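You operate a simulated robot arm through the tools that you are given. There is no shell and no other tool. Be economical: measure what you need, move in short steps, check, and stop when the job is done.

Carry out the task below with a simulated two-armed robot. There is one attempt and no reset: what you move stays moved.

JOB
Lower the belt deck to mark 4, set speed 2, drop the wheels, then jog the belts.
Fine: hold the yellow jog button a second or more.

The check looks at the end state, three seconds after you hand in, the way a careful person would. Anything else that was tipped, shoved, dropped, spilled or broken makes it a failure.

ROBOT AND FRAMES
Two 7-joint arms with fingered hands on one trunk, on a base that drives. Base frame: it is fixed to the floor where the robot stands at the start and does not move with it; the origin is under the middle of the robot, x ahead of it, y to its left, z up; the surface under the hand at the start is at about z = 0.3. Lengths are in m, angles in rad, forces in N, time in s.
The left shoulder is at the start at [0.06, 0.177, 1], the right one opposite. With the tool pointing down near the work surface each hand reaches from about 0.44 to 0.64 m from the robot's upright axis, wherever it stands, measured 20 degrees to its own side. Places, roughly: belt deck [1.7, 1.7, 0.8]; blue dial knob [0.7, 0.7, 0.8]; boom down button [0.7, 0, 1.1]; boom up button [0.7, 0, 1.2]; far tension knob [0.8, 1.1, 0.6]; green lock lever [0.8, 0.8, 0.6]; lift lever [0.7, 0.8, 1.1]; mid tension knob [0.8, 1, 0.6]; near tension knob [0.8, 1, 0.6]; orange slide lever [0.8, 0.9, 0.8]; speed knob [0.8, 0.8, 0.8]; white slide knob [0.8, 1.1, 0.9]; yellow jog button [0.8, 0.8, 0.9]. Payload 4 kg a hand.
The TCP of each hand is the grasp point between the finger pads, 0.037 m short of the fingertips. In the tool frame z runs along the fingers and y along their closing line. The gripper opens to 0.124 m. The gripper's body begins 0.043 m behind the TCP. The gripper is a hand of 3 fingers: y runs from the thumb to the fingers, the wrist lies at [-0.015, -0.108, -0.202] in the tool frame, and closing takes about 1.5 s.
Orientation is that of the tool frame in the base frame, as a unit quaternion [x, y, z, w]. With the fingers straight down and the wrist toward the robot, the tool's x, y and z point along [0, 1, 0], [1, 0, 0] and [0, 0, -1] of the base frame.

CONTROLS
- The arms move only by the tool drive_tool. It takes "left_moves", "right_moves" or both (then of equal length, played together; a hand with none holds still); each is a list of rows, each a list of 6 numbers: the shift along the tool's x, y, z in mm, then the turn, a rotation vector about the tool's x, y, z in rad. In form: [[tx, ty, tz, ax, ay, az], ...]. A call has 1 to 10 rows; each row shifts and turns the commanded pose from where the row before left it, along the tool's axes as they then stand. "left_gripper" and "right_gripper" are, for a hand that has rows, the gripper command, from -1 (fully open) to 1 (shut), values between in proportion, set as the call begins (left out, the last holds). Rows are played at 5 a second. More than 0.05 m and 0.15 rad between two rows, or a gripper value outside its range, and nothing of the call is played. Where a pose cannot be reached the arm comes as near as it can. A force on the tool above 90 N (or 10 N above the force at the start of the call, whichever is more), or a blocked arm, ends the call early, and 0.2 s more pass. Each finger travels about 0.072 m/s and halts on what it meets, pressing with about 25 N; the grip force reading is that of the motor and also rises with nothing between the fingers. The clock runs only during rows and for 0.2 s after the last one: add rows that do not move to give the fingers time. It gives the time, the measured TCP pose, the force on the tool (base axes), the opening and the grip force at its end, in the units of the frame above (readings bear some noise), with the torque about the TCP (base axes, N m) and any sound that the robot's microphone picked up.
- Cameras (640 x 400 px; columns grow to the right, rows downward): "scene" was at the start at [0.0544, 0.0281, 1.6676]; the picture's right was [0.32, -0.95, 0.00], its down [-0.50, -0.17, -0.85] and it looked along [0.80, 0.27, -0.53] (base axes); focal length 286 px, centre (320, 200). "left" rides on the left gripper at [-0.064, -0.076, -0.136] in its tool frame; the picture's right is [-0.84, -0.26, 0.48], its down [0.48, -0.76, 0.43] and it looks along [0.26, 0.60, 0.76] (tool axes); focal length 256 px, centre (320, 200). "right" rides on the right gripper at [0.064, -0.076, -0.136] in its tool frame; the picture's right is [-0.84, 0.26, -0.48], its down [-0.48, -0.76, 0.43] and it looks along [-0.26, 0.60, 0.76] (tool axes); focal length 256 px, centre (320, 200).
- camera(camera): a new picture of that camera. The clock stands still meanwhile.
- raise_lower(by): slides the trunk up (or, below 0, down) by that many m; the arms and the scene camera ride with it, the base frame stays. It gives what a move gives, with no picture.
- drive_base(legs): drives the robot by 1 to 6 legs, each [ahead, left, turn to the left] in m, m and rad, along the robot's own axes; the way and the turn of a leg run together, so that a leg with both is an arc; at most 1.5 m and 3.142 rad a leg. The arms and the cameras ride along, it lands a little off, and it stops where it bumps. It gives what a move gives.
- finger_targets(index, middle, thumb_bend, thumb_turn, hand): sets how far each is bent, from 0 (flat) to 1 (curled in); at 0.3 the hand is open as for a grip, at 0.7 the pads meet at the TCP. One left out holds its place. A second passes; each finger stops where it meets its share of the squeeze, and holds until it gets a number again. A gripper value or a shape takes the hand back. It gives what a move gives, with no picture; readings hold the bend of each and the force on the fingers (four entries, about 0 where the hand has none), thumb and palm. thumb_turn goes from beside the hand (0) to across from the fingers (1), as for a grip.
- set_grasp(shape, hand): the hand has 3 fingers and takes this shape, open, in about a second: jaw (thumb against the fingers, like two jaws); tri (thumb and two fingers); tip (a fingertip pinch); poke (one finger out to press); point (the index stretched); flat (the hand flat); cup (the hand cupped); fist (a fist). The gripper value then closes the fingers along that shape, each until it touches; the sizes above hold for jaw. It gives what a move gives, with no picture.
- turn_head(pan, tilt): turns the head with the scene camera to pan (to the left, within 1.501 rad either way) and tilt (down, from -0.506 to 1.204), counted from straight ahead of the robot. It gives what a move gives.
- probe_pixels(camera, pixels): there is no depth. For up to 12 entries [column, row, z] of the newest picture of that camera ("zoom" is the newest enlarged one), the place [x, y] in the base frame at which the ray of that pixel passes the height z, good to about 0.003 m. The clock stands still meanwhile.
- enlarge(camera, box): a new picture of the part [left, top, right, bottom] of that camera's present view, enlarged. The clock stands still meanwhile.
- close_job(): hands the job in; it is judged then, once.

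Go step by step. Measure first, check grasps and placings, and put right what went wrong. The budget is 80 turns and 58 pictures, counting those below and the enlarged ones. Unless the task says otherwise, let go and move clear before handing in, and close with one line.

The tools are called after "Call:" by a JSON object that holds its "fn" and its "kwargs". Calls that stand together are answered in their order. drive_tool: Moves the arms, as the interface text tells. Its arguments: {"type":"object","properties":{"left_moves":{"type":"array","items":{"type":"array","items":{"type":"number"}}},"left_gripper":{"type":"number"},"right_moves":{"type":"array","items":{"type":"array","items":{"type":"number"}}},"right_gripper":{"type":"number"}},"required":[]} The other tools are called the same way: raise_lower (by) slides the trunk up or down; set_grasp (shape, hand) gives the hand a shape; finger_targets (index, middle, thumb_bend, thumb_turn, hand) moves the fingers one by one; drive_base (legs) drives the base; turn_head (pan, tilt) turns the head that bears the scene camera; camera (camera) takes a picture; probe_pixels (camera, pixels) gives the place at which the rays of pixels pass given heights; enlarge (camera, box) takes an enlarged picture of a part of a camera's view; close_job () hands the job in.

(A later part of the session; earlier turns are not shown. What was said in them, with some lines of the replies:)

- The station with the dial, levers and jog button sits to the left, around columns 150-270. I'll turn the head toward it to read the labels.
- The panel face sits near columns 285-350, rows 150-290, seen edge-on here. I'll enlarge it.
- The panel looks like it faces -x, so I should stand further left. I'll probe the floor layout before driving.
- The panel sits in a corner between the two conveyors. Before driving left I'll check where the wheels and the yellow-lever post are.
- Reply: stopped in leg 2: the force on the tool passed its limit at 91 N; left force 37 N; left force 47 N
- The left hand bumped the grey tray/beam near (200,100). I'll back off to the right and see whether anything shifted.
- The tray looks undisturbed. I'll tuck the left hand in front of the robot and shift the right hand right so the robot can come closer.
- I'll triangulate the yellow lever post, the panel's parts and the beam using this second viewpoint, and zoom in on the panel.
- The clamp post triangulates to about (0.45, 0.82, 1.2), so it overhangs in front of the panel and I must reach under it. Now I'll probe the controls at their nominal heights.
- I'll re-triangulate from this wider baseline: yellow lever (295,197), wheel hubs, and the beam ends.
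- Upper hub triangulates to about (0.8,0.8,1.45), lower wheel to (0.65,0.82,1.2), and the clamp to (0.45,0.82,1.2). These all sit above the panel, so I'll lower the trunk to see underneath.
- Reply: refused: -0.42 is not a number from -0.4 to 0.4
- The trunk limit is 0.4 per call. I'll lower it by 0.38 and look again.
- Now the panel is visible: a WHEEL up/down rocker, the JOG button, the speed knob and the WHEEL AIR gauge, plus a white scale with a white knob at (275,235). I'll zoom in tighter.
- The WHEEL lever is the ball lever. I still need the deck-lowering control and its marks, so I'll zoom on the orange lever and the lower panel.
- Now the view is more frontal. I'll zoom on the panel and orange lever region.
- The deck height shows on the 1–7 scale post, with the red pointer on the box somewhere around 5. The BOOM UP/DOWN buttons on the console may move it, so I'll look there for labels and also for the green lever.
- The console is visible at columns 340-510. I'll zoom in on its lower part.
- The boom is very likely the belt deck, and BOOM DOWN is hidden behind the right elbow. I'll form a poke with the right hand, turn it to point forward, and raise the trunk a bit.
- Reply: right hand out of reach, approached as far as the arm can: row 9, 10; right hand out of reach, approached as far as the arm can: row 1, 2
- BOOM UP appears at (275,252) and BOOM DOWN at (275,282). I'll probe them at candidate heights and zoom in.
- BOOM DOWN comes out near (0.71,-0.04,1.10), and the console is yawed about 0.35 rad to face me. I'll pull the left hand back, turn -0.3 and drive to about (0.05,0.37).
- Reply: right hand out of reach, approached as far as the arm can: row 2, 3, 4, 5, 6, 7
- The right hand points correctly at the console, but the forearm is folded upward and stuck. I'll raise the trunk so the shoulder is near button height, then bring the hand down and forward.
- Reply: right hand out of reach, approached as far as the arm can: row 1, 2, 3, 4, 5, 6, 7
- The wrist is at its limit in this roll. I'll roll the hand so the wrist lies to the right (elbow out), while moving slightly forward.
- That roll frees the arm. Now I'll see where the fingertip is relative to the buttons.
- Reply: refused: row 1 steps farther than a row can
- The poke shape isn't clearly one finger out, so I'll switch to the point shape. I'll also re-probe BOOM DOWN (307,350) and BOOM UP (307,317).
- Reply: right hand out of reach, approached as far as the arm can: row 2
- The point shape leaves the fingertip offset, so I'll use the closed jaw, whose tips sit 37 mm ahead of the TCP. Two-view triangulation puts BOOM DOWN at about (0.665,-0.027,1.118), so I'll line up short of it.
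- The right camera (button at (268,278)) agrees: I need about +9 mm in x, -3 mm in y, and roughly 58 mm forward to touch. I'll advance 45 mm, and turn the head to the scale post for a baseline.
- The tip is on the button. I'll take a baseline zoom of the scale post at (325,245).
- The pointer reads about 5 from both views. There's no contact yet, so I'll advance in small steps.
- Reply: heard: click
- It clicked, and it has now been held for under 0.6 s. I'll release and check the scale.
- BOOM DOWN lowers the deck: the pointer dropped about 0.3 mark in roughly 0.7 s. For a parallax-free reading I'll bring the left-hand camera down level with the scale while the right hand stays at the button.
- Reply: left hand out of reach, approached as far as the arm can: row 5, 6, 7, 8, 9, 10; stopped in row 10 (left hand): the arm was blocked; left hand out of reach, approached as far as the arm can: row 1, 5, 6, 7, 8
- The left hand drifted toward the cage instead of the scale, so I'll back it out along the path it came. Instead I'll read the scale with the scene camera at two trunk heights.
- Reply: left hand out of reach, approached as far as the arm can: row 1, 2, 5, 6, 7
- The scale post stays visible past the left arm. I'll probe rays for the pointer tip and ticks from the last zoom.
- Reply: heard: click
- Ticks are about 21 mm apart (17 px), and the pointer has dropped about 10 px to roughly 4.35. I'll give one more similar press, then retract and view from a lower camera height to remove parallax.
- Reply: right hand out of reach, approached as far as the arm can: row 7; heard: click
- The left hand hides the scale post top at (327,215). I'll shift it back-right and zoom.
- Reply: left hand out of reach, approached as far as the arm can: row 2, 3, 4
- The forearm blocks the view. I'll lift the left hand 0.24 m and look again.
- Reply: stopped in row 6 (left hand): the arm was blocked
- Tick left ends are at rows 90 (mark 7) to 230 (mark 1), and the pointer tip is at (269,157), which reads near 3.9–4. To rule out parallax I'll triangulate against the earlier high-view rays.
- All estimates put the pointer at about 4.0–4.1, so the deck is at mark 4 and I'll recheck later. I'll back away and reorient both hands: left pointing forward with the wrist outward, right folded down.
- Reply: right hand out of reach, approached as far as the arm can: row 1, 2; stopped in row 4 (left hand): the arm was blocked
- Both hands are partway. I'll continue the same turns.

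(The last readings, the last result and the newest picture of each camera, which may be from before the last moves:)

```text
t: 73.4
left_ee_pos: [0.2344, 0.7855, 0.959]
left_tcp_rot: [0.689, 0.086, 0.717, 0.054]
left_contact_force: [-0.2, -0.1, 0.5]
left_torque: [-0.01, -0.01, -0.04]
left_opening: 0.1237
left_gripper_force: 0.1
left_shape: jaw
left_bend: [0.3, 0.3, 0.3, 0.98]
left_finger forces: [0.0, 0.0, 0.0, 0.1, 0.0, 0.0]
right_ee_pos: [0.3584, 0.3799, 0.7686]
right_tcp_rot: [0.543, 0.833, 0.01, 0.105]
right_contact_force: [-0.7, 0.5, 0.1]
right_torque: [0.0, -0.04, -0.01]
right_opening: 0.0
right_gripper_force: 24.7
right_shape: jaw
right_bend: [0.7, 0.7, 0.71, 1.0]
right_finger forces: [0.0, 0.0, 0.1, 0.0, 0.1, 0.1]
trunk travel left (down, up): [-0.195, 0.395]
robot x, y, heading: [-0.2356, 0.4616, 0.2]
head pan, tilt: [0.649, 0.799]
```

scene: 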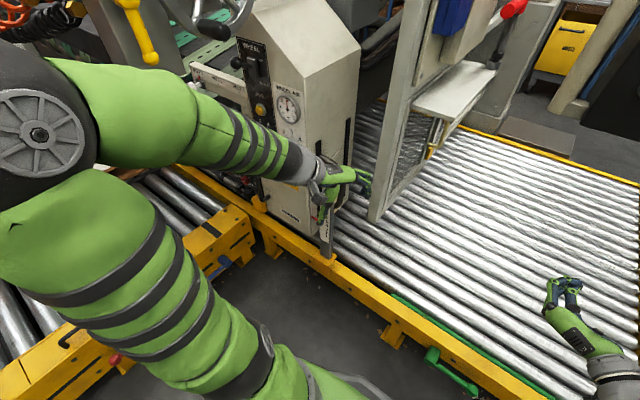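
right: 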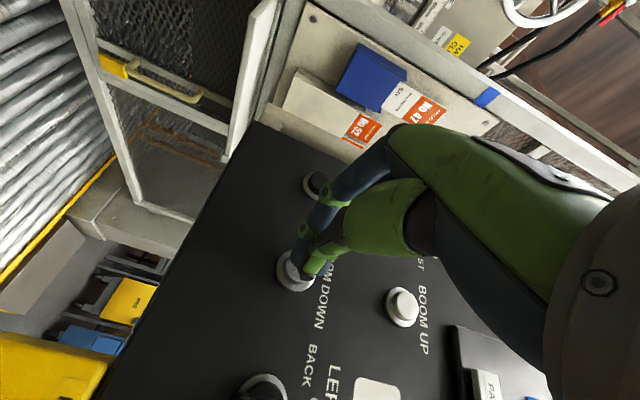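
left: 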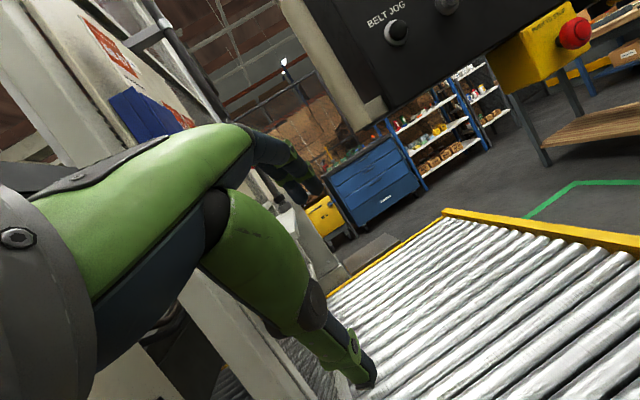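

The left hand now points forward at (0.23,0.79,0.96). I'll check the clearance under the clamp and beam before driving in.

Call:
{"fn": "drive_tool", "kwargs": {"right_moves": [[0, -40, 0, 0, 0, 0], [0, -40, 0, 0, 0, 0]]}}

Call:
{"fn": "turn_head", "kwargs": {"pan": 0.25, "tilt": 0.35}}

Call:
{"fn": "camera", "kwargs": {"camera": "scene"}}

```text
t: 74.0
left_ee_pos: [0.2342, 0.7859, 0.9587]
left_tcp_rot: [0.69, 0.088, 0.717, 0.053]
left_contact_force: [0.3, 0.8, 0.9]
left_torque: [-0.02, 0.01, -0.02]
left_opening: 0.124
left_gripper_force: 0.1
left_shape: jaw
left_bend: [0.3, 0.3, 0.3, 0.98]
left_finger forces: [0.0, 0.0, 0.0, 0.1, 0.0, 0.0]
right_ee_pos: [0.2839, 0.3466, 0.7599]
right_tcp_rot: [0.544, 0.832, 0.009, 0.105]
right_contact_force: [1.1, 0.7, -0.1]
right_torque: [0.03, 0.02, -0.01]
right_opening: 0.0001
right_gripper_force: 25.0
right_shape: jaw
right_bend: [0.7, 0.7, 0.71, 1.0]
right_finger forces: [0.1, 0.0, 0.0, 0.0, 0.1, 0.0]
trunk travel left (down, up): [-0.195, 0.395]
robot x, y, heading: [-0.2378, 0.4603, 0.201]
head pan, tilt: [0.649, 0.799]
```

```text
t: 74.9
left_ee_pos: [0.2352, 0.7863, 0.9593]
left_tcp_rot: [0.69, 0.087, 0.717, 0.054]
left_contact_force: [0.1, -0.5, -0.6]
left_torque: [0.0, -0.01, 0.03]
left_opening: 0.1238
left_gripper_force: 0.1
left_shape: jaw
left_bend: [0.3, 0.3, 0.3, 0.98]
left_finger forces: [0.0, 0.0, 0.0, 0.0, 0.1, 0.1]
right_ee_pos: [0.2846, 0.3473, 0.7591]
right_tcp_rot: [0.544, 0.832, 0.009, 0.104]
right_contact_force: [0.1, -0.4, 0.2]
right_torque: [0.0, 0.01, -0.02]
right_opening: 0.0
right_gripper_force: 25.3
right_shape: jaw
right_bend: [0.7, 0.7, 0.71, 1.0]
right_finger forces: [0.1, 0.1, 0.0, 0.0, 0.1, 0.1]
trunk travel left (down, up): [-0.195, 0.395]
robot x, y, heading: [-0.2388, 0.4607, 0.199]
head pan, tilt: [0.25, 0.351]
```

```text
13 pictures are left
```

scene: 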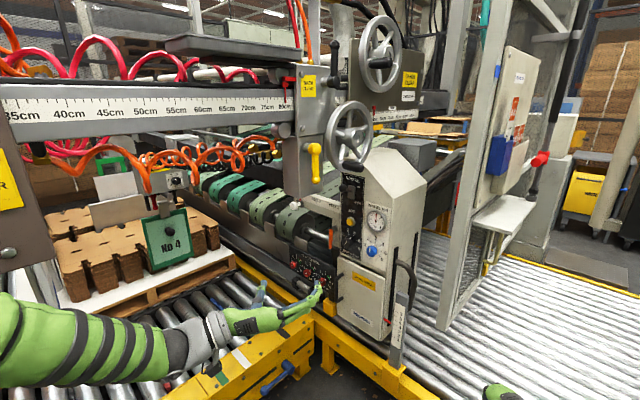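

The view is clear: the hand passes below the clamp and beam. I'll zoom on the panel for probing and on the scale to recheck.

Call:
{"fn": "enlarge", "kwargs": {"camera": "scene", "box": [320, 170, 410, 260]}}

Call:
{"fn": "probe_pixels", "kwargs": {"camera": "scene", "pixels": [[318, 182, 1.1], [318, 182, 1.15], [355, 160, 1.05], [355, 160, 1.1]]}}

Call:
{"fn": "enlarge", "kwargs": {"camera": "scene", "box": [370, 280, 420, 340]}}

```text
4.44 times, centred on (365, 215) of scene
```

zoom: 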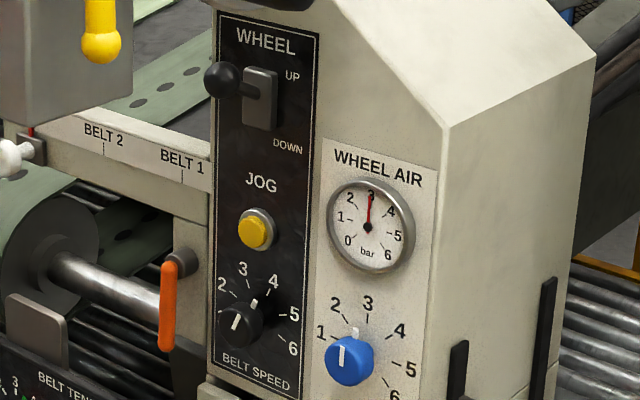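

```text
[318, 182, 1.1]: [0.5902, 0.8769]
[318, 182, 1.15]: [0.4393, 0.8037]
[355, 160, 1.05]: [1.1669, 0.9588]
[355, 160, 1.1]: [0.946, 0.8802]
```

```text
6.67 times, centred on (395, 310) of scene
```

zoom: 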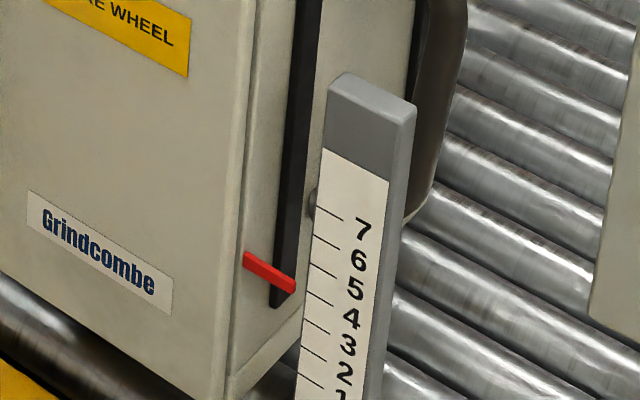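

The far view also reads 3.9–4, so the deck is at mark 4. Next I'll probe the lever ball, jog button, speed knob and blue dial at likely heights.

Call:
{"fn": "probe_pixels", "kwargs": {"camera": "scene", "pixels": [[349.9, 221.5, 0.85], [349.9, 221.5, 0.9], [346.5, 242.7, 0.75], [346.5, 242.7, 0.8], [342.9, 187.7, 1.0], [342.9, 187.7, 1.05], [371, 251, 0.75], [371, 251, 0.8], [355, 135, 1.2], [312, 178, 1.15]]}}

Call:
{"fn": "drive_base", "kwargs": {"legs": [[0.14, 0.0, 0.0]]}}

Call:
{"fn": "camera", "kwargs": {"camera": "left"}}

```text
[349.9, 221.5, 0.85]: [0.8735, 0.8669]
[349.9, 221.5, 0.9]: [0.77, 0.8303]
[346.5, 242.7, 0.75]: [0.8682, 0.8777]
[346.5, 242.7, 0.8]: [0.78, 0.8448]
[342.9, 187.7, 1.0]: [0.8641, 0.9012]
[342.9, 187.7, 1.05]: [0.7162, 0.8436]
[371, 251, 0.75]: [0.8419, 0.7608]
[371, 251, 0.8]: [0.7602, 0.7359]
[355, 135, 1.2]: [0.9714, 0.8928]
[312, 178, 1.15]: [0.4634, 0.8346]
```

```text
t: 76.2
left_ee_pos: [0.374, 0.8162, 0.9602]
left_tcp_rot: [0.69, 0.089, 0.717, 0.053]
left_contact_force: [-0.4, -0.1, 0.1]
left_torque: [0.0, -0.01, -0.04]
left_opening: 0.1238
left_gripper_force: 0.0
left_shape: jaw
left_bend: [0.3, 0.3, 0.3, 0.98]
left_finger forces: [0.0, 0.0, 0.0, 0.0, 0.0, 0.0]
right_ee_pos: [0.4247, 0.3781, 0.7595]
right_tcp_rot: [0.542, 0.833, 0.01, 0.104]
right_contact_force: [-0.5, 0.6, 0.1]
right_torque: [0.0, -0.04, 0.02]
right_opening: 0.0001
right_gripper_force: 25.2
right_shape: jaw
right_bend: [0.7, 0.7, 0.71, 1.0]
right_finger forces: [0.1, 0.0, 0.0, 0.1, 0.0, 0.1]
trunk travel left (down, up): [-0.195, 0.395]
robot x, y, heading: [-0.0985, 0.4911, 0.206]
head pan, tilt: [0.25, 0.351]
```

```text
10 pictures are left
```

left: 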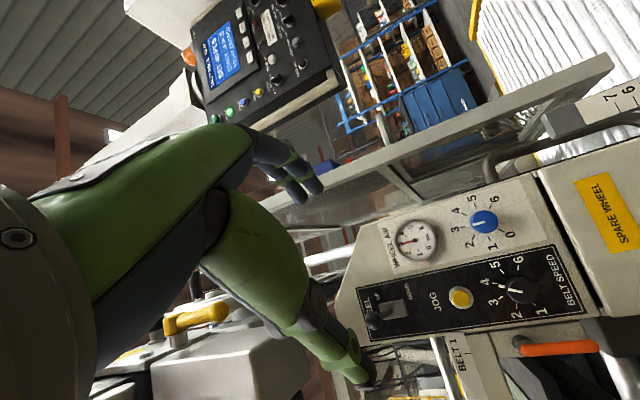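

The left camera now sees the whole panel: ball (373,321), jog (460,298), speed knob (519,290). I'll probe those rays to triangulate with the scene rays.

Call:
{"fn": "probe_pixels", "kwargs": {"camera": "left", "pixels": [[460, 298, 0.85], [460, 298, 0.9], [519, 290, 0.75], [519, 290, 0.8], [519, 290, 0.85], [373, 321, 1.0], [373, 321, 1.02], [373, 321, 1.05], [484, 222, 0.8]]}}

Call:
{"fn": "enlarge", "kwargs": {"camera": "left", "box": [350, 190, 590, 350]}}

```text
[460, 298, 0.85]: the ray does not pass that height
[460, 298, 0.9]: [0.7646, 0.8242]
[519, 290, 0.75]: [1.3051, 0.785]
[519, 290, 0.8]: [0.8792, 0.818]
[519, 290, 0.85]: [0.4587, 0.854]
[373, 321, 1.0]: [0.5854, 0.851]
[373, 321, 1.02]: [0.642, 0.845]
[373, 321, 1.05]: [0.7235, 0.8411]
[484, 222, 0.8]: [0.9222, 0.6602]
```

```text
2.50 times, centred on (470, 270) of left
```

zoom: 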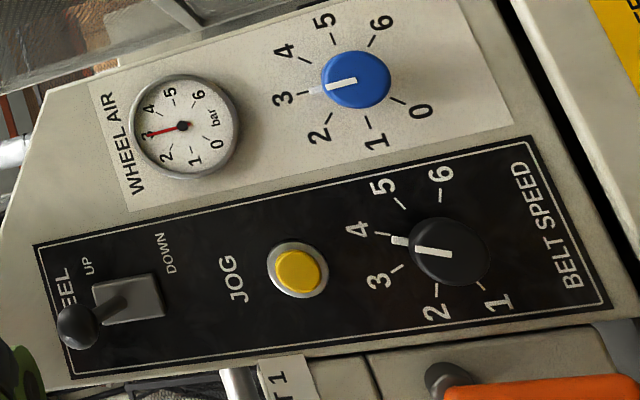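

The zoom shows the speed knob pointing at 4, so it needs about 90° counter-clockwise to reach 2. Triangulated positions: speed knob (0.754,0.831,0.815), jog (0.766,0.827,0.901), lever ball (0.72,0.842,1.049). I'll drive in and align with the knob.

Call:
{"fn": "drive_base", "kwargs": {"legs": [[0.14, 0.0, 0.0]]}}

Call:
{"fn": "drive_tool", "kwargs": {"left_moves": [[-48, 0, 0, 0, 0, 0], [-48, 0, 0, 0, 0, 0], [-48, 0, 0, 0, 0, 0], [0, -20, 0, -0.1, -0.03, 0], [0, -20, 0, -0.1, -0.03, 0], [0, -20, 0, -0.1, -0.03, 0], [0, 0, 0, 0, 0, 0.15], [0, 0, 0, 0, 0, 0.15], [0, 0, 0, 0, 0, 0.15], [0, 0, 0, 0, 0, 0.1]], "left_gripper": -0.2}}

```text
t: 77.6
left_ee_pos: [0.5089, 0.8464, 0.9582]
left_tcp_rot: [0.69, 0.09, 0.717, 0.052]
left_contact_force: [0.4, -0.1, -0.4]
left_torque: [0.0, 0.0, 0.02]
left_opening: 0.1239
left_gripper_force: 0.0
left_shape: jaw
left_bend: [0.3, 0.3, 0.3, 0.98]
left_finger forces: [0.1, 0.0, 0.0, 0.1, 0.0, 0.0]
right_ee_pos: [0.559, 0.4062, 0.7591]
right_tcp_rot: [0.542, 0.834, 0.01, 0.105]
right_contact_force: [-0.3, 0.3, 0.5]
right_torque: [0.01, 0.05, 0.01]
right_opening: 0.0
right_gripper_force: 25.8
right_shape: jaw
right_bend: [0.7, 0.7, 0.71, 1.0]
right_finger forces: [0.0, 0.0, 0.0, 0.1, 0.0, 0.0]
trunk travel left (down, up): [-0.195, 0.395]
robot x, y, heading: [0.0368, 0.5189, 0.204]
head pan, tilt: [0.25, 0.351]
```

```text
t: 79.8
left_ee_pos: [0.5191, 0.8756, 0.8058]
left_tcp_rot: [0.673, -0.214, 0.707, -0.035]
left_contact_force: [0.0, -0.2, -0.4]
left_torque: [0.03, -0.01, 0.01]
left_opening: 0.0746
left_gripper_force: 0.1
left_shape: jaw
left_bend: [0.38, 0.42, 0.53, 0.99]
left_finger forces: [0.1, 0.0, 0.1, 0.0, 0.0, 0.1]
right_ee_pos: [0.5603, 0.4066, 0.7602]
right_tcp_rot: [0.542, 0.834, 0.009, 0.105]
right_contact_force: [0.2, -0.5, 0.5]
right_torque: [-0.01, 0.06, -0.01]
right_opening: 0.0001
right_gripper_force: 25.3
right_shape: jaw
right_bend: [0.7, 0.7, 0.71, 1.0]
right_finger forces: [0.0, 0.0, 0.0, 0.1, 0.0, 0.0]
trunk travel left (down, up): [-0.195, 0.395]
robot x, y, heading: [0.0365, 0.5206, 0.205]
head pan, tilt: [0.25, 0.351]
```

The hand is well oriented, with z = (0.967,-0.256,0). I'll move to the pre-grasp and look through the left camera.

Call:
{"fn": "drive_tool", "kwargs": {"left_moves": [[2, -9, 40, 0, 0, 0], [0, -9, 40, 0, 0, 0], [0, 0, 40, 0, 0, 0], [0, 0, 0, 0, 0, 0]]}}

Call:
{"fn": "camera", "kwargs": {"camera": "left"}}

```text
t: 80.8
left_ee_pos: [0.6365, 0.8625, 0.8111]
left_tcp_rot: [0.674, -0.211, 0.707, -0.035]
left_contact_force: [0.4, 1.0, 1.1]
left_torque: [-0.01, 0.01, -0.01]
left_opening: 0.0747
left_gripper_force: 0.0
left_shape: jaw
left_bend: [0.38, 0.42, 0.53, 0.99]
left_finger forces: [0.1, 0.0, 0.0, 0.1, 0.0, 0.1]
right_ee_pos: [0.5597, 0.406, 0.7585]
right_tcp_rot: [0.542, 0.834, 0.009, 0.104]
right_contact_force: [0.5, 0.8, -1.1]
right_torque: [0.02, 0.04, 0.0]
right_opening: 0.0
right_gripper_force: 25.2
right_shape: jaw
right_bend: [0.7, 0.7, 0.71, 1.0]
right_finger forces: [0.0, 0.0, 0.1, 0.0, 0.0, 0.0]
trunk travel left (down, up): [-0.195, 0.395]
robot x, y, heading: [0.0366, 0.5164, 0.207]
head pan, tilt: [0.25, 0.351]
```

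```text
8 pictures are left
```

left: 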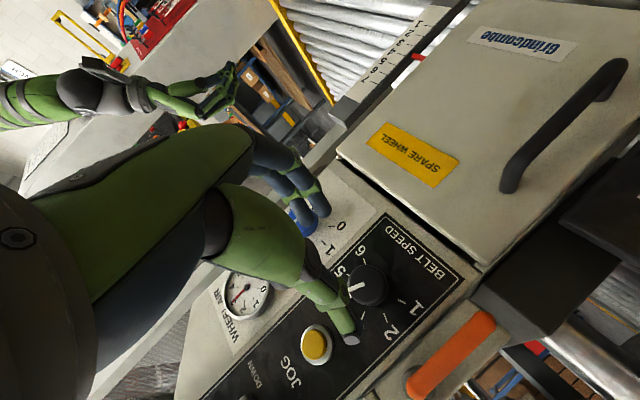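

The projection puts the knob within a few mm of the grasp axis, about 100 mm ahead. I'll advance 80 mm and close.

Call:
{"fn": "drive_tool", "kwargs": {"left_moves": [[0, -2, 30, 0, 0, 0], [0, -1, 30, 0, 0, 0], [0, 0, 20, 0, 0, 0], [0, 0, 0, 0, 0, 0]]}}

Call:
{"fn": "drive_tool", "kwargs": {"left_moves": [[0, 0, 0, 0, 0, 0], [0, 0, 0, 0, 0, 0], [0, 0, 0, 0, 0, 0], [0, 0, 0, 0, 0, 0], [0, 0, 0, 0, 0, 0], [0, 0, 0, 0, 0, 0]], "left_gripper": 1}}

```text
t: 81.8
left_ee_pos: [0.7179, 0.8412, 0.8135]
left_tcp_rot: [0.674, -0.211, 0.707, -0.035]
left_contact_force: [0.6, -0.1, -0.3]
left_torque: [0.03, 0.01, 0.0]
left_opening: 0.0746
left_gripper_force: 0.0
left_shape: jaw
left_bend: [0.38, 0.42, 0.53, 0.99]
left_finger forces: [0.1, 0.1, 0.1, 0.1, 0.0, 0.1]
right_ee_pos: [0.5606, 0.4066, 0.7593]
right_tcp_rot: [0.542, 0.834, 0.009, 0.105]
right_contact_force: [0.7, 0.2, 0.5]
right_torque: [-0.04, 0.03, -0.02]
right_opening: 0.0
right_gripper_force: 25.4
right_shape: jaw
right_bend: [0.7, 0.7, 0.71, 1.0]
right_finger forces: [0.0, 0.1, 0.1, 0.1, 0.1, 0.1]
trunk travel left (down, up): [-0.195, 0.395]
robot x, y, heading: [0.0363, 0.5169, 0.21]
head pan, tilt: [0.25, 0.351]
```

```text
t: 83.2
left_ee_pos: [0.7161, 0.8419, 0.8139]
left_tcp_rot: [0.674, -0.211, 0.707, -0.035]
left_contact_force: [-2.1, 2.5, -1.8]
left_torque: [0.01, 0.04, 0.05]
left_opening: 0.0352
left_gripper_force: 25.3
left_shape: jaw
left_bend: [0.55, 0.57, 0.61, 1.0]
left_finger forces: [14.3, 8.4, 0.0, 0.1, 23.8, 0.0]
right_ee_pos: [0.559, 0.4073, 0.7594]
right_tcp_rot: [0.542, 0.834, 0.009, 0.104]
right_contact_force: [0.0, 0.4, 0.0]
right_torque: [-0.01, -0.04, 0.04]
right_opening: 0.0
right_gripper_force: 24.5
right_shape: jaw
right_bend: [0.7, 0.7, 0.71, 1.0]
right_finger forces: [0.0, 0.1, 0.1, 0.0, 0.0, 0.0]
trunk travel left (down, up): [-0.195, 0.395]
robot x, y, heading: [0.0363, 0.5137, 0.204]
head pan, tilt: [0.25, 0.351]
```

The knob is gripped (opening 35 mm, force on all fingers). I'll turn it counter-clockwise.

Call:
{"fn": "drive_tool", "kwargs": {"left_moves": [[0, 0, 0, 0, 0, -0.15], [0, 0, 0, 0, 0, -0.15], [0, 0, 0, 0, 0, -0.15], [0, 0, 0, 0, 0, -0.15], [0, 0, 0, 0, 0, -0.15], [0, 0, 0, 0, 0, -0.15], [0, 0, 0, 0, 0, -0.15], [0, 0, 0, 0, 0, 0]]}}

Call:
{"fn": "camera", "kwargs": {"camera": "left"}}

```text
t: 85.0
left_ee_pos: [0.7153, 0.8434, 0.816]
left_tcp_rot: [0.689, 0.154, 0.629, 0.325]
left_contact_force: [-8.4, -7.3, -13.9]
left_torque: [0.11, 0.45, -0.27]
left_opening: 0.0351
left_gripper_force: 25.0
left_shape: jaw
left_bend: [0.55, 0.58, 0.61, 0.99]
left_finger forces: [19.0, 6.1, 0.1, 0.0, 26.8, 0.0]
right_ee_pos: [0.5597, 0.4057, 0.7594]
right_tcp_rot: [0.542, 0.834, 0.01, 0.105]
right_contact_force: [0.4, 0.1, 0.7]
right_torque: [0.03, 0.01, 0.01]
right_opening: 0.0
right_gripper_force: 25.2
right_shape: jaw
right_bend: [0.7, 0.7, 0.71, 1.0]
right_finger forces: [0.1, 0.0, 0.1, 0.1, 0.0, 0.0]
trunk travel left (down, up): [-0.195, 0.395]
robot x, y, heading: [0.0391, 0.519, 0.208]
head pan, tilt: [0.25, 0.351]
```

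```text
7 pictures are left
```

left: 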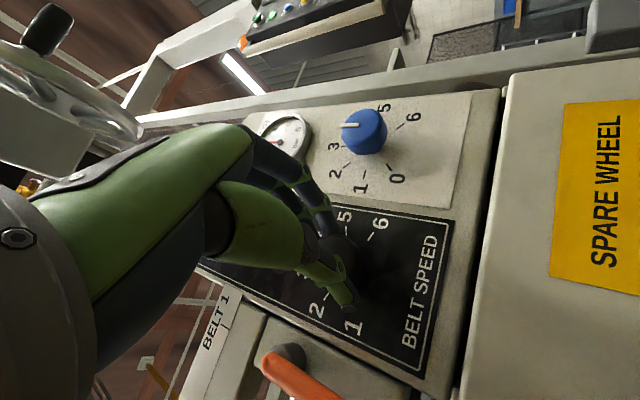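

No slip is visible, with 1.05 rad turned so far. I'll finish to about 1.57 rad, then open and back off to see the pointer.

Call:
{"fn": "drive_tool", "kwargs": {"left_moves": [[0, 0, 0, 0, 0, -0.15], [0, 0, 0, 0, 0, -0.15], [0, 0, 0, 0, 0, -0.15], [0, 0, 0, 0, 0, -0.07], [0, 0, 0, 0, 0, 0]]}}

Call:
{"fn": "drive_tool", "kwargs": {"left_moves": [[0, 0, 0, 0, 0, 0], [0, 0, 0, 0, 0, 0], [0, 0, 0, 0, 0, 0], [0, 0, 0, 0, 0, 0], [0, 0, -30, 0, 0, 0], [0, 0, -40, 0, 0, 0]], "left_gripper": -0.2}}

Call:
{"fn": "camera", "kwargs": {"camera": "left"}}

```text
t: 86.2
left_ee_pos: [0.7174, 0.8437, 0.8157]
left_tcp_rot: [0.626, 0.328, 0.524, 0.476]
left_contact_force: [-9.9, -5.0, -16.8]
left_torque: [0.17, 0.66, -0.22]
left_opening: 0.0349
left_gripper_force: 25.1
left_shape: jaw
left_bend: [0.56, 0.59, 0.61, 0.98]
left_finger forces: [14.4, 4.9, 0.0, 0.1, 33.4, 0.0]
right_ee_pos: [0.5609, 0.4074, 0.7596]
right_tcp_rot: [0.541, 0.835, 0.008, 0.103]
right_contact_force: [0.8, -0.4, 0.2]
right_torque: [0.02, 0.0, -0.01]
right_opening: 0.0
right_gripper_force: 25.1
right_shape: jaw
right_bend: [0.7, 0.7, 0.71, 1.0]
right_finger forces: [0.0, 0.1, 0.0, 0.0, 0.0, 0.0]
trunk travel left (down, up): [-0.195, 0.395]
robot x, y, heading: [0.0371, 0.5183, 0.202]
head pan, tilt: [0.25, 0.351]
```

```text
t: 87.6
left_ee_pos: [0.6477, 0.8622, 0.8131]
left_tcp_rot: [0.626, 0.326, 0.525, 0.476]
left_contact_force: [0.4, 0.3, 0.5]
left_torque: [0.01, 0.02, 0.0]
left_opening: 0.0741
left_gripper_force: 0.1
left_shape: jaw
left_bend: [0.38, 0.42, 0.53, 0.99]
left_finger forces: [0.0, 0.0, 0.1, 0.0, 0.0, 0.1]
right_ee_pos: [0.5595, 0.4049, 0.7591]
right_tcp_rot: [0.543, 0.833, 0.01, 0.104]
right_contact_force: [-0.3, 0.4, 0.6]
right_torque: [0.02, 0.02, 0.0]
right_opening: 0.0
right_gripper_force: 25.4
right_shape: jaw
right_bend: [0.7, 0.7, 0.71, 1.0]
right_finger forces: [0.0, 0.0, 0.0, 0.0, 0.0, 0.0]
trunk travel left (down, up): [-0.195, 0.395]
robot x, y, heading: [0.0358, 0.5137, 0.206]
head pan, tilt: [0.25, 0.351]
```

```text
6 pictures are left
```

left: 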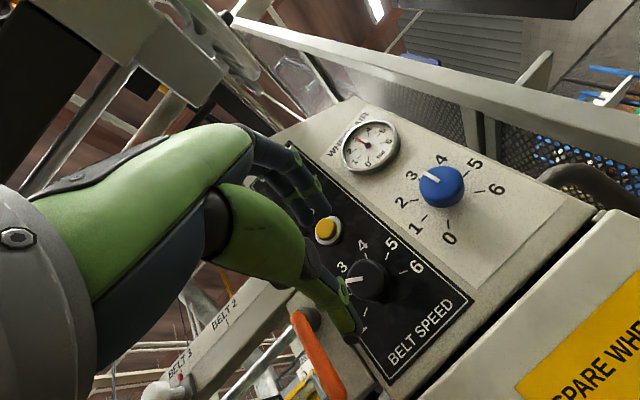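

The knob's pointer now points past 3 toward 2, which is partly hidden by the finger. I'll zoom in.

Call:
{"fn": "enlarge", "kwargs": {"camera": "left", "box": [310, 210, 470, 350]}}

```text
2.86 times, centred on (390, 280) of left
```

zoom: 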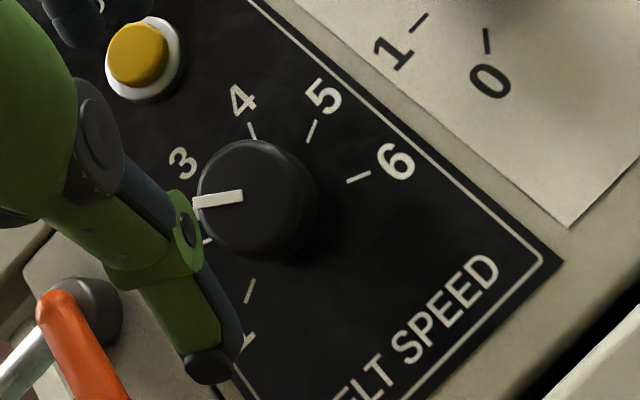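

The pointer sits at about 2.35, needing roughly 0.27 rad more. I'll pre-rotate, regrip and turn 0.4 rad to allow for finger give.

Call:
{"fn": "drive_tool", "kwargs": {"left_moves": [[0, 0, 0, 0, 0, 0.15], [0, 0, 0, 0, 0, 0.15], [0, 0, 0, 0, 0, 0.15], [0, 0, 35, 0, 0, 0], [0, 0, 35, 0, 0, 0], [0, 0, 0, 0, 0, 0]]}}

Call:
{"fn": "drive_tool", "kwargs": {"left_moves": [[0, 0, 0, 0, 0, 0], [0, 0, 0, 0, 0, 0], [0, 0, 0, 0, 0, 0], [0, 0, 0, 0, 0, 0], [0, 0, 0, 0, 0, 0], [0, 0, 0, 0, 0, -0.14], [0, 0, 0, 0, 0, -0.13], [0, 0, 0, 0, 0, -0.13], [0, 0, 0, 0, 0, 0]], "left_gripper": 1}}

Call:
{"fn": "drive_tool", "kwargs": {"left_moves": [[0, 0, 0, 0, 0, 0], [0, 0, 0, 0, 0, 0], [0, 0, 0, 0, 0, 0], [0, 0, 0, 0, 0, 0], [0, 0, -35, 0, 0, 0], [0, 0, -45, 0, 0, 0]], "left_gripper": -0.2}}

Call:
{"fn": "enlarge", "kwargs": {"camera": "left", "box": [310, 210, 470, 350]}}

```text
t: 89.0
left_ee_pos: [0.7171, 0.8434, 0.8161]
left_tcp_rot: [0.684, 0.177, 0.618, 0.345]
left_contact_force: [0.7, 0.9, 0.2]
left_torque: [0.02, 0.04, 0.03]
left_opening: 0.0739
left_gripper_force: 0.1
left_shape: jaw
left_bend: [0.38, 0.42, 0.53, 0.99]
left_finger forces: [0.1, 0.0, 0.0, 0.1, 0.1, 0.0]
right_ee_pos: [0.5609, 0.4062, 0.7596]
right_tcp_rot: [0.542, 0.834, 0.009, 0.104]
right_contact_force: [-0.7, 0.5, -0.7]
right_torque: [-0.04, 0.0, -0.02]
right_opening: 0.0001
right_gripper_force: 25.0
right_shape: jaw
right_bend: [0.7, 0.7, 0.71, 1.0]
right_finger forces: [0.0, 0.0, 0.1, 0.0, 0.0, 0.1]
trunk travel left (down, up): [-0.195, 0.395]
robot x, y, heading: [0.0365, 0.521, 0.208]
head pan, tilt: [0.25, 0.351]
```

```text
t: 91.0
left_ee_pos: [0.7156, 0.8431, 0.8142]
left_tcp_rot: [0.634, 0.312, 0.537, 0.462]
left_contact_force: [0.7, 1.4, -2.7]
left_torque: [0.08, 0.18, 0.04]
left_opening: 0.0344
left_gripper_force: 24.9
left_shape: jaw
left_bend: [0.55, 0.59, 0.61, 1.0]
left_finger forces: [13.9, 7.5, 0.1, 0.0, 25.0, 0.0]
right_ee_pos: [0.5607, 0.4058, 0.7594]
right_tcp_rot: [0.541, 0.834, 0.009, 0.104]
right_contact_force: [-0.9, 0.2, -0.6]
right_torque: [0.01, -0.01, 0.01]
right_opening: 0.0002
right_gripper_force: 24.8
right_shape: jaw
right_bend: [0.7, 0.7, 0.71, 1.0]
right_finger forces: [0.0, 0.0, 0.0, 0.1, 0.0, 0.0]
trunk travel left (down, up): [-0.195, 0.395]
robot x, y, heading: [0.0396, 0.5195, 0.209]
head pan, tilt: [0.25, 0.351]
```

```text
t: 92.4
left_ee_pos: [0.6362, 0.8625, 0.8136]
left_tcp_rot: [0.634, 0.311, 0.536, 0.462]
left_contact_force: [0.0, 0.3, -0.3]
left_torque: [0.0, -0.01, -0.01]
left_opening: 0.0739
left_gripper_force: 0.0
left_shape: jaw
left_bend: [0.38, 0.42, 0.53, 0.99]
left_finger forces: [0.0, 0.0, 0.0, 0.1, 0.0, 0.1]
right_ee_pos: [0.5608, 0.4062, 0.76]
right_tcp_rot: [0.542, 0.834, 0.01, 0.105]
right_contact_force: [0.2, 0.0, -0.3]
right_torque: [0.02, 0.0, 0.02]
right_opening: 0.0
right_gripper_force: 25.1
right_shape: jaw
right_bend: [0.7, 0.7, 0.71, 1.0]
right_finger forces: [0.0, 0.1, 0.0, 0.0, 0.0, 0.0]
trunk travel left (down, up): [-0.195, 0.395]
robot x, y, heading: [0.0406, 0.5168, 0.205]
head pan, tilt: [0.25, 0.351]
```

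```text
2.86 times, centred on (390, 280) of left
```

zoom: 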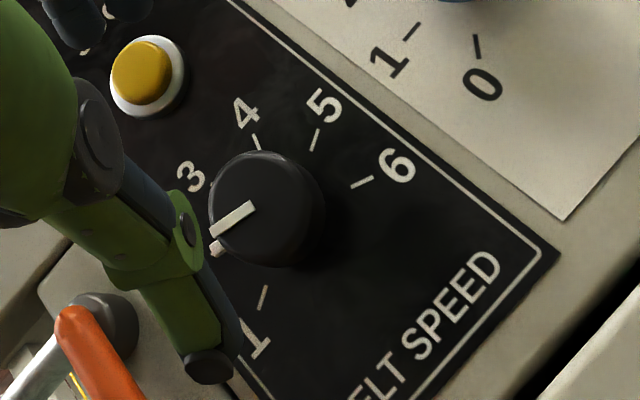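

The pointer tip now lines up with the 2 tick. Next is the WHEEL lever: I'll roll the hand back to a horizontal closing line and pitch it up a little to keep the wrist below the clamp.

Call:
{"fn": "drive_tool", "kwargs": {"left_moves": [[0, 0, -4, 0, 0, 0.146], [0, 0, -4, 0, 0, 0.146], [0, 0, 0, 0, 0, 0.146], [0, 0, 0, 0, 0, 0.146], [0, 0, 0, 0, 0, 0.146], [0, 0, 0, 0, 0, 0.146], [0, 0, 0, 0, 0, 0.146], [0, 0, 0, 0, 0, 0.146], [0, 0, 0, 0, 0.15, 0], [0, 0, 0, 0, 0.15, 0]]}}

```text
t: 94.6
left_ee_pos: [0.6304, 0.8657, 0.8161]
left_tcp_rot: [0.586, -0.077, 0.8, 0.102]
left_contact_force: [-0.6, 0.2, 0.2]
left_torque: [-0.04, 0.01, 0.03]
left_opening: 0.0742
left_gripper_force: 0.1
left_shape: jaw
left_bend: [0.38, 0.42, 0.53, 0.99]
left_finger forces: [0.0, 0.0, 0.1, 0.1, 0.0, 0.0]
right_ee_pos: [0.5596, 0.4057, 0.7599]
right_tcp_rot: [0.542, 0.834, 0.009, 0.104]
right_contact_force: [0.2, 1.0, -0.4]
right_torque: [0.02, -0.02, 0.02]
right_opening: 0.0001
right_gripper_force: 25.1
right_shape: jaw
right_bend: [0.7, 0.7, 0.71, 1.0]
right_finger forces: [0.0, 0.1, 0.0, 0.0, 0.0, 0.1]
trunk travel left (down, up): [-0.195, 0.395]
robot x, y, heading: [0.036, 0.5137, 0.207]
head pan, tilt: [0.25, 0.351]
```

I'll rise to the pre-grasp in front of the lever ball and check with the left camera.

Call:
{"fn": "drive_tool", "kwargs": {"left_moves": [[45, 0, 0, 0, 0, 0], [45, 0, 8, 0, 0, 0], [42, 0, 15, 0, 0, 0], [42, 0, 20, 0, 0, 0], [20, 0, 35, 0, 0, 0], [0, 0, 0, 0, 0, 0]]}}

Call:
{"fn": "camera", "kwargs": {"camera": "left"}}

```text
t: 96.0
left_ee_pos: [0.6488, 0.8603, 1.0241]
left_tcp_rot: [0.588, -0.076, 0.799, 0.103]
left_contact_force: [-0.4, -0.7, 0.6]
left_torque: [0.0, 0.0, -0.01]
left_opening: 0.0742
left_gripper_force: 0.0
left_shape: jaw
left_bend: [0.38, 0.42, 0.53, 0.99]
left_finger forces: [0.0, 0.1, 0.0, 0.0, 0.0, 0.1]
right_ee_pos: [0.5595, 0.4067, 0.7601]
right_tcp_rot: [0.542, 0.834, 0.009, 0.104]
right_contact_force: [0.5, -0.3, 1.1]
right_torque: [0.0, -0.02, 0.02]
right_opening: 0.0
right_gripper_force: 25.4
right_shape: jaw
right_bend: [0.7, 0.7, 0.71, 1.0]
right_finger forces: [0.0, 0.1, 0.0, 0.1, 0.1, 0.0]
trunk travel left (down, up): [-0.195, 0.395]
robot x, y, heading: [0.0337, 0.5157, 0.211]
head pan, tilt: [0.25, 0.351]
```

```text
3 pictures are left
```

left: 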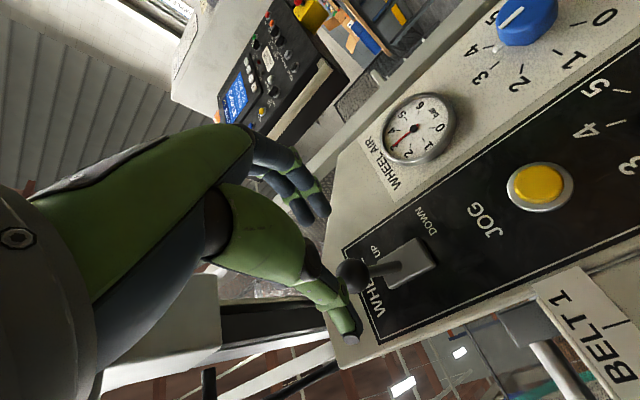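

The ball at (350,276) is within 6 mm of the grasp axis. I'll advance, grip it, and pull it down along its arc.

Call:
{"fn": "drive_tool", "kwargs": {"left_moves": [[3, 1, 30, 0, 0, 0], [1, 1, 30, 0, 0, 0], [0, 0, 19, 0, 0, 0], [0, 0, 0, 0, 0, 0]]}}

Call:
{"fn": "drive_tool", "kwargs": {"left_moves": [[0, 0, 0, 0, 0, 0], [0, 0, 0, 0, 0, 0], [0, 0, 0, 0, 0, 0], [0, 0, 0, 0, 0, 0], [0, 0, 0, 0, 0, 0], [0, 0, 0, 0, 0, 0]], "left_gripper": 1}}

```text
t: 97.0
left_ee_pos: [0.7193, 0.8404, 1.0501]
left_tcp_rot: [0.588, -0.076, 0.799, 0.103]
left_contact_force: [-0.6, 0.9, -0.2]
left_torque: [-0.01, 0.0, -0.01]
left_opening: 0.0745
left_gripper_force: 0.1
left_shape: jaw
left_bend: [0.38, 0.42, 0.53, 0.99]
left_finger forces: [0.2, 0.0, 0.1, 0.1, 0.4, 0.1]
right_ee_pos: [0.5601, 0.4073, 0.76]
right_tcp_rot: [0.541, 0.834, 0.009, 0.104]
right_contact_force: [-0.2, 0.0, 0.2]
right_torque: [0.01, 0.02, -0.03]
right_opening: 0.0001
right_gripper_force: 24.6
right_shape: jaw
right_bend: [0.7, 0.7, 0.71, 1.0]
right_finger forces: [0.0, 0.0, 0.0, 0.0, 0.0, 0.0]
trunk travel left (down, up): [-0.195, 0.395]
robot x, y, heading: [0.0369, 0.5192, 0.203]
head pan, tilt: [0.25, 0.351]
```

```text
t: 98.4
left_ee_pos: [0.7184, 0.8427, 1.0498]
left_tcp_rot: [0.587, -0.075, 0.799, 0.101]
left_contact_force: [7.4, 14.5, 0.2]
left_torque: [-0.01, -0.05, -0.23]
left_opening: 0.0229
left_gripper_force: 24.8
left_shape: jaw
left_bend: [0.7, 0.7, 0.56, 1.0]
left_finger forces: [16.4, 0.1, 0.0, 0.0, 32.3, 0.1]
right_ee_pos: [0.5601, 0.4075, 0.7599]
right_tcp_rot: [0.542, 0.834, 0.009, 0.104]
right_contact_force: [-0.4, 0.0, 0.2]
right_torque: [-0.01, -0.01, -0.01]
right_opening: 0.0001
right_gripper_force: 25.1
right_shape: jaw
right_bend: [0.7, 0.7, 0.71, 1.0]
right_finger forces: [0.0, 0.0, 0.0, 0.0, 0.1, 0.0]
trunk travel left (down, up): [-0.195, 0.395]
robot x, y, heading: [0.0361, 0.5192, 0.205]
head pan, tilt: [0.25, 0.351]
```

The ball is gripped (opening 23 mm), so I'll pull down along the arc.

Call:
{"fn": "drive_tool", "kwargs": {"left_moves": [[-13, 0, -7, 0, 0, 0], [-13, 0, -7, 0, 0, 0], [-14, 0, -5, 0, 0, 0], [-14, 0, -4, 0, 0, 0], [-14, 0, -2, 0, 0, 0], [-14, 0, 0, 0, 0, 0], [0, 0, 0, 0, 0, 0]]}}

```text
t: 99.6
left_ee_pos: [0.7101, 0.8381, 1.0081]
left_tcp_rot: [0.563, -0.078, 0.816, 0.103]
left_contact_force: [-6.7, 1.9, 28.7]
left_torque: [-0.03, -0.45, -0.02]
left_opening: 0.0152
left_gripper_force: 24.6
left_shape: jaw
left_bend: [0.7, 0.7, 0.59, 1.0]
left_finger forces: [27.1, 0.0, 0.1, 0.1, 11.3, 0.0]
right_ee_pos: [0.5576, 0.406, 0.7592]
right_tcp_rot: [0.541, 0.834, 0.01, 0.105]
right_contact_force: [-0.1, -0.7, 0.5]
right_torque: [0.01, -0.01, -0.01]
right_opening: 0.0
right_gripper_force: 25.2
right_shape: jaw
right_bend: [0.7, 0.7, 0.71, 1.0]
right_finger forces: [0.0, 0.0, 0.0, 0.1, 0.0, 0.1]
trunk travel left (down, up): [-0.195, 0.395]
robot x, y, heading: [0.0345, 0.5181, 0.207]
head pan, tilt: [0.25, 0.351]
stopped in row 6 (left hand): the force on the tool passed its limit at 96 N (the readings are from after the stop); the commanded pose is now the measured one
```

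The force peaked after about 42 mm of travel, which is probably the end stop. I'll let go, back off and look.

Call:
{"fn": "drive_tool", "kwargs": {"left_moves": [[0, 0, 0, 0, 0, 0], [0, 0, 0, 0, 0, 0], [0, 0, 0, 0, 0, 0], [0, 0, 0, 0, 0, 0], [0, 0, -40, 0, 0, 0], [0, 0, -40, 0, 0, 0]], "left_gripper": -0.2}}

Call:
{"fn": "camera", "kwargs": {"camera": "left"}}

```text
t: 101.0
left_ee_pos: [0.6386, 0.8625, 0.9729]
left_tcp_rot: [0.571, -0.078, 0.811, 0.104]
left_contact_force: [0.4, -0.1, -0.2]
left_torque: [0.01, 0.02, 0.04]
left_opening: 0.0749
left_gripper_force: 0.0
left_shape: jaw
left_bend: [0.38, 0.42, 0.53, 0.99]
left_finger forces: [0.1, 0.0, 0.0, 0.0, 0.1, 0.0]
right_ee_pos: [0.5591, 0.4055, 0.7606]
right_tcp_rot: [0.543, 0.834, 0.009, 0.104]
right_contact_force: [0.1, -0.7, -0.1]
right_torque: [0.01, 0.0, -0.01]
right_opening: 0.0
right_gripper_force: 24.9
right_shape: jaw
right_bend: [0.7, 0.7, 0.71, 1.0]
right_finger forces: [0.0, 0.0, 0.1, 0.1, 0.1, 0.0]
trunk travel left (down, up): [-0.195, 0.395]
robot x, y, heading: [0.036, 0.5145, 0.203]
head pan, tilt: [0.25, 0.351]
```

```text
2 pictures are left
```

left: 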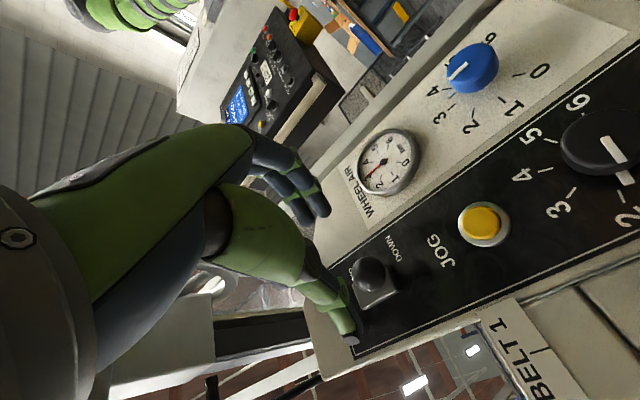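

The ball has moved from about 23 mm above to 21 mm below neutral, toward DOWN, so the wheels are dropped. Jog at (482,224) matches my estimate to within 1 mm, so I'll level the hand, close the fingers and line up.

Call:
{"fn": "drive_tool", "kwargs": {"left_moves": [[0, 0, -10, 0, -0.14, 0], [0, 0, 0, 0, -0.14, 0], [0, 0, 0, 0, -0.06, 0], [0, 0, 0, 0, 0, 0], [0, 0, 0, 0, 0, 0], [0, 0, 0, 0, 0, 0], [0, 0, 0, 0, 0, 0]], "left_gripper": 1}}

```text
t: 102.6
left_ee_pos: [0.6303, 0.8604, 0.9699]
left_tcp_rot: [0.7, -0.095, 0.702, 0.089]
left_contact_force: [0.0, 0.2, -0.5]
left_torque: [-0.03, 0.0, -0.01]
left_opening: 0.0
left_gripper_force: 25.4
left_shape: jaw
left_bend: [0.7, 0.7, 0.71, 1.0]
left_finger forces: [0.0, 0.0, 0.1, 0.0, 0.0, 0.1]
right_ee_pos: [0.5601, 0.4062, 0.7591]
right_tcp_rot: [0.542, 0.834, 0.009, 0.104]
right_contact_force: [-0.9, 0.0, 0.5]
right_torque: [0.02, 0.01, 0.0]
right_opening: 0.0
right_gripper_force: 25.2
right_shape: jaw
right_bend: [0.7, 0.7, 0.71, 1.0]
right_finger forces: [0.0, 0.0, 0.1, 0.0, 0.0, 0.1]
trunk travel left (down, up): [-0.195, 0.395]
robot x, y, heading: [0.0364, 0.5176, 0.206]
head pan, tilt: [0.25, 0.351]
```

The orientation is aligned. I'll go down 69 mm, then forward to just short of contact.

Call:
{"fn": "drive_tool", "kwargs": {"left_moves": [[-35, -2, 0, 0, 0, 0], [-34, -1, 0, 0, 0, 0], [0, 0, 35, 0, 0, 0], [0, 0, 35, 0, 0, 0], [0, 0, 22, 0, 0, 0], [0, 0, 0, 0, 0, 0]]}}

Call:
{"fn": "camera", "kwargs": {"camera": "left"}}

```text
t: 104.0
left_ee_pos: [0.7238, 0.8417, 0.9027]
left_tcp_rot: [0.7, -0.094, 0.702, 0.088]
left_contact_force: [-2.1, -0.3, 0.0]
left_torque: [-0.01, 0.02, 0.02]
left_opening: 0.0001
left_gripper_force: 25.0
left_shape: jaw
left_bend: [0.7, 0.7, 0.71, 1.0]
left_finger forces: [0.0, 0.0, 0.1, 0.0, 0.0, 0.1]
right_ee_pos: [0.5602, 0.4054, 0.76]
right_tcp_rot: [0.543, 0.833, 0.01, 0.104]
right_contact_force: [-0.2, 0.8, 0.5]
right_torque: [-0.03, 0.01, -0.01]
right_opening: 0.0
right_gripper_force: 25.2
right_shape: jaw
right_bend: [0.7, 0.7, 0.71, 1.0]
right_finger forces: [0.0, 0.0, 0.1, 0.0, 0.0, 0.0]
trunk travel left (down, up): [-0.195, 0.395]
robot x, y, heading: [0.0369, 0.5143, 0.204]
head pan, tilt: [0.25, 0.351]
```

```text
1 pictures are left
```

left: 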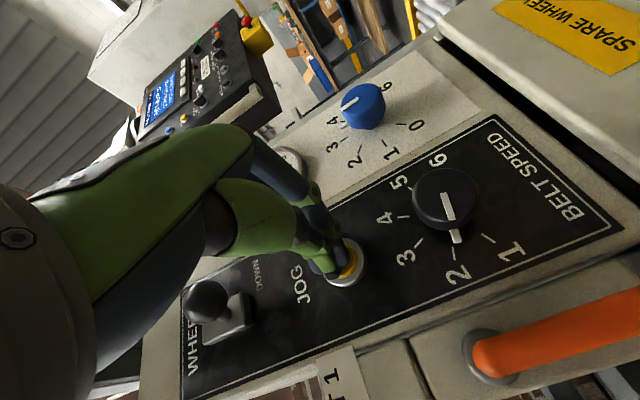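

The fingertips sit on the yellow jog button, and the speed pointer aligns with tick 2. I'll press in small steps and hold.

Call:
{"fn": "drive_tool", "kwargs": {"left_moves": [[0, 0, 4, 0, 0, 0], [0, 0, 4, 0, 0, 0], [0, 0, 4, 0, 0, 0], [0, 0, 3, 0, 0, 0], [0, 0, 0, 0, 0, 0]]}}

```text
t: 105.2
left_ee_pos: [0.7326, 0.8366, 0.903]
left_tcp_rot: [0.698, -0.096, 0.704, 0.088]
left_contact_force: [-48.1, 1.9, -1.5]
left_torque: [0.0, 0.07, -0.27]
left_opening: 0.0
left_gripper_force: 24.9
left_shape: jaw
left_bend: [0.7, 0.7, 0.7, 1.0]
left_finger forces: [44.2, 0.0, 0.1, 0.0, 0.0, 0.0]
right_ee_pos: [0.5574, 0.4069, 0.7609]
right_tcp_rot: [0.542, 0.834, 0.01, 0.104]
right_contact_force: [0.1, -0.8, -0.8]
right_torque: [-0.01, 0.02, 0.0]
right_opening: 0.0
right_gripper_force: 25.1
right_shape: jaw
right_bend: [0.7, 0.7, 0.71, 1.0]
right_finger forces: [0.1, 0.1, 0.1, 0.1, 0.0, 0.1]
trunk travel left (down, up): [-0.195, 0.395]
robot x, y, heading: [0.0395, 0.5171, 0.207]
head pan, tilt: [0.25, 0.351]
heard: click
```

It clicked with about 48 N on the button. I'll hold it for two more seconds and then release.

Call:
{"fn": "drive_tool", "kwargs": {"left_moves": [[0, 0, 0, 0, 0, 0], [0, 0, 0, 0, 0, 0], [0, 0, 0, 0, 0, 0], [0, 0, 0, 0, 0, 0], [0, 0, 0, 0, 0, 0], [0, 0, 0, 0, 0, 0], [0, 0, 0, 0, 0, 0], [0, 0, 0, 0, 0, 0], [0, 0, 0, 0, 0, 0], [0, 0, 0, 0, 0, 0]]}}

Call:
{"fn": "drive_tool", "kwargs": {"left_moves": [[0, 0, -20, 0, 0, 0], [0, 0, -40, 0, 0, 0], [0, 0, -45, 0, 0, 0], [0, 0, -45, 0, 0, 0], [0, 0, -45, 0, 0, 0]]}}

```text
t: 107.4
left_ee_pos: [0.7324, 0.8388, 0.9018]
left_tcp_rot: [0.699, -0.096, 0.704, 0.089]
left_contact_force: [-53.7, 2.9, -5.8]
left_torque: [0.05, 0.24, -0.34]
left_opening: 0.0
left_gripper_force: 25.2
left_shape: jaw
left_bend: [0.7, 0.7, 0.7, 1.0]
left_finger forces: [47.6, 0.1, 0.0, 0.1, 0.0, 0.0]
right_ee_pos: [0.5573, 0.406, 0.761]
right_tcp_rot: [0.541, 0.834, 0.01, 0.106]
right_contact_force: [-0.7, -0.9, -0.8]
right_torque: [-0.02, 0.01, 0.04]
right_opening: 0.0
right_gripper_force: 25.5
right_shape: jaw
right_bend: [0.7, 0.7, 0.71, 1.0]
right_finger forces: [0.0, 0.0, 0.0, 0.0, 0.1, 0.0]
trunk travel left (down, up): [-0.195, 0.395]
robot x, y, heading: [0.0355, 0.5189, 0.209]
head pan, tilt: [0.25, 0.351]
```

```text
t: 108.6
left_ee_pos: [0.5477, 0.8867, 0.9011]
left_tcp_rot: [0.7, -0.094, 0.703, 0.089]
left_contact_force: [0.0, 0.1, 0.1]
left_torque: [0.0, -0.01, 0.02]
left_opening: 0.0001
left_gripper_force: 24.7
left_shape: jaw
left_bend: [0.7, 0.7, 0.71, 1.0]
left_finger forces: [0.0, 0.0, 0.1, 0.1, 0.1, 0.0]
right_ee_pos: [0.5592, 0.4046, 0.7597]
right_tcp_rot: [0.542, 0.834, 0.01, 0.105]
right_contact_force: [0.4, 0.8, -1.0]
right_torque: [0.02, 0.02, -0.02]
right_opening: 0.0
right_gripper_force: 24.7
right_shape: jaw
right_bend: [0.7, 0.7, 0.71, 1.0]
right_finger forces: [0.0, 0.1, 0.0, 0.1, 0.0, 0.0]
trunk travel left (down, up): [-0.195, 0.395]
robot x, y, heading: [0.0371, 0.5202, 0.199]
head pan, tilt: [0.25, 0.351]
```

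Jog was held for more than 2 s. I'll back the robot out and use the last picture to confirm the lever and knob.

Call:
{"fn": "drive_base", "kwargs": {"legs": [[-0.28, 0.0, 0.0]]}}

Call:
{"fn": "enlarge", "kwargs": {"camera": "scene", "box": [310, 165, 430, 335]}}

```text
t: 110.5
left_ee_pos: [0.2759, 0.8278, 0.8996]
left_tcp_rot: [0.7, -0.096, 0.702, 0.09]
left_contact_force: [-0.3, -0.2, -0.3]
left_torque: [0.01, -0.01, -0.02]
left_opening: 0.0001
left_gripper_force: 25.3
left_shape: jaw
left_bend: [0.7, 0.7, 0.71, 1.0]
left_finger forces: [0.0, 0.0, 0.0, 0.0, 0.0, 0.1]
right_ee_pos: [0.2864, 0.3462, 0.7603]
right_tcp_rot: [0.545, 0.832, 0.009, 0.105]
right_contact_force: [0.0, 0.2, -0.6]
right_torque: [-0.02, -0.04, 0.01]
right_opening: 0.0
right_gripper_force: 24.7
right_shape: jaw
right_bend: [0.7, 0.7, 0.71, 1.0]
right_finger forces: [0.0, 0.0, 0.0, 0.0, 0.0, 0.1]
trunk travel left (down, up): [-0.195, 0.395]
robot x, y, heading: [-0.2338, 0.4614, 0.198]
head pan, tilt: [0.25, 0.351]
```

```text
2.35 times, centred on (370, 250) of scene
```

zoom: 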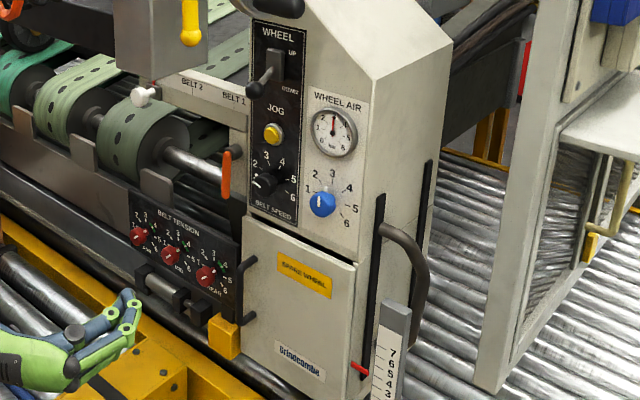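

The last picture shows the lever ball down at (254,90), the speed pointer toward 2, and the deck pointer near mark 4. Both hands are clear, so I'm handing in.

Call:
{"fn": "close_job", "kwargs": {}}

```text
The job is handed in.
```

I've handed the job in. The deck reads about mark 4 (my readings ranged from 3.9 to 4.1), the belt speed knob points at 2, the WHEEL lever is down, and I held the yellow jog button for about 2 seconds; I heard it click but no belt sound, and early on the left hand bumped the grey tray by the beam, which looked unmoved afterwards.
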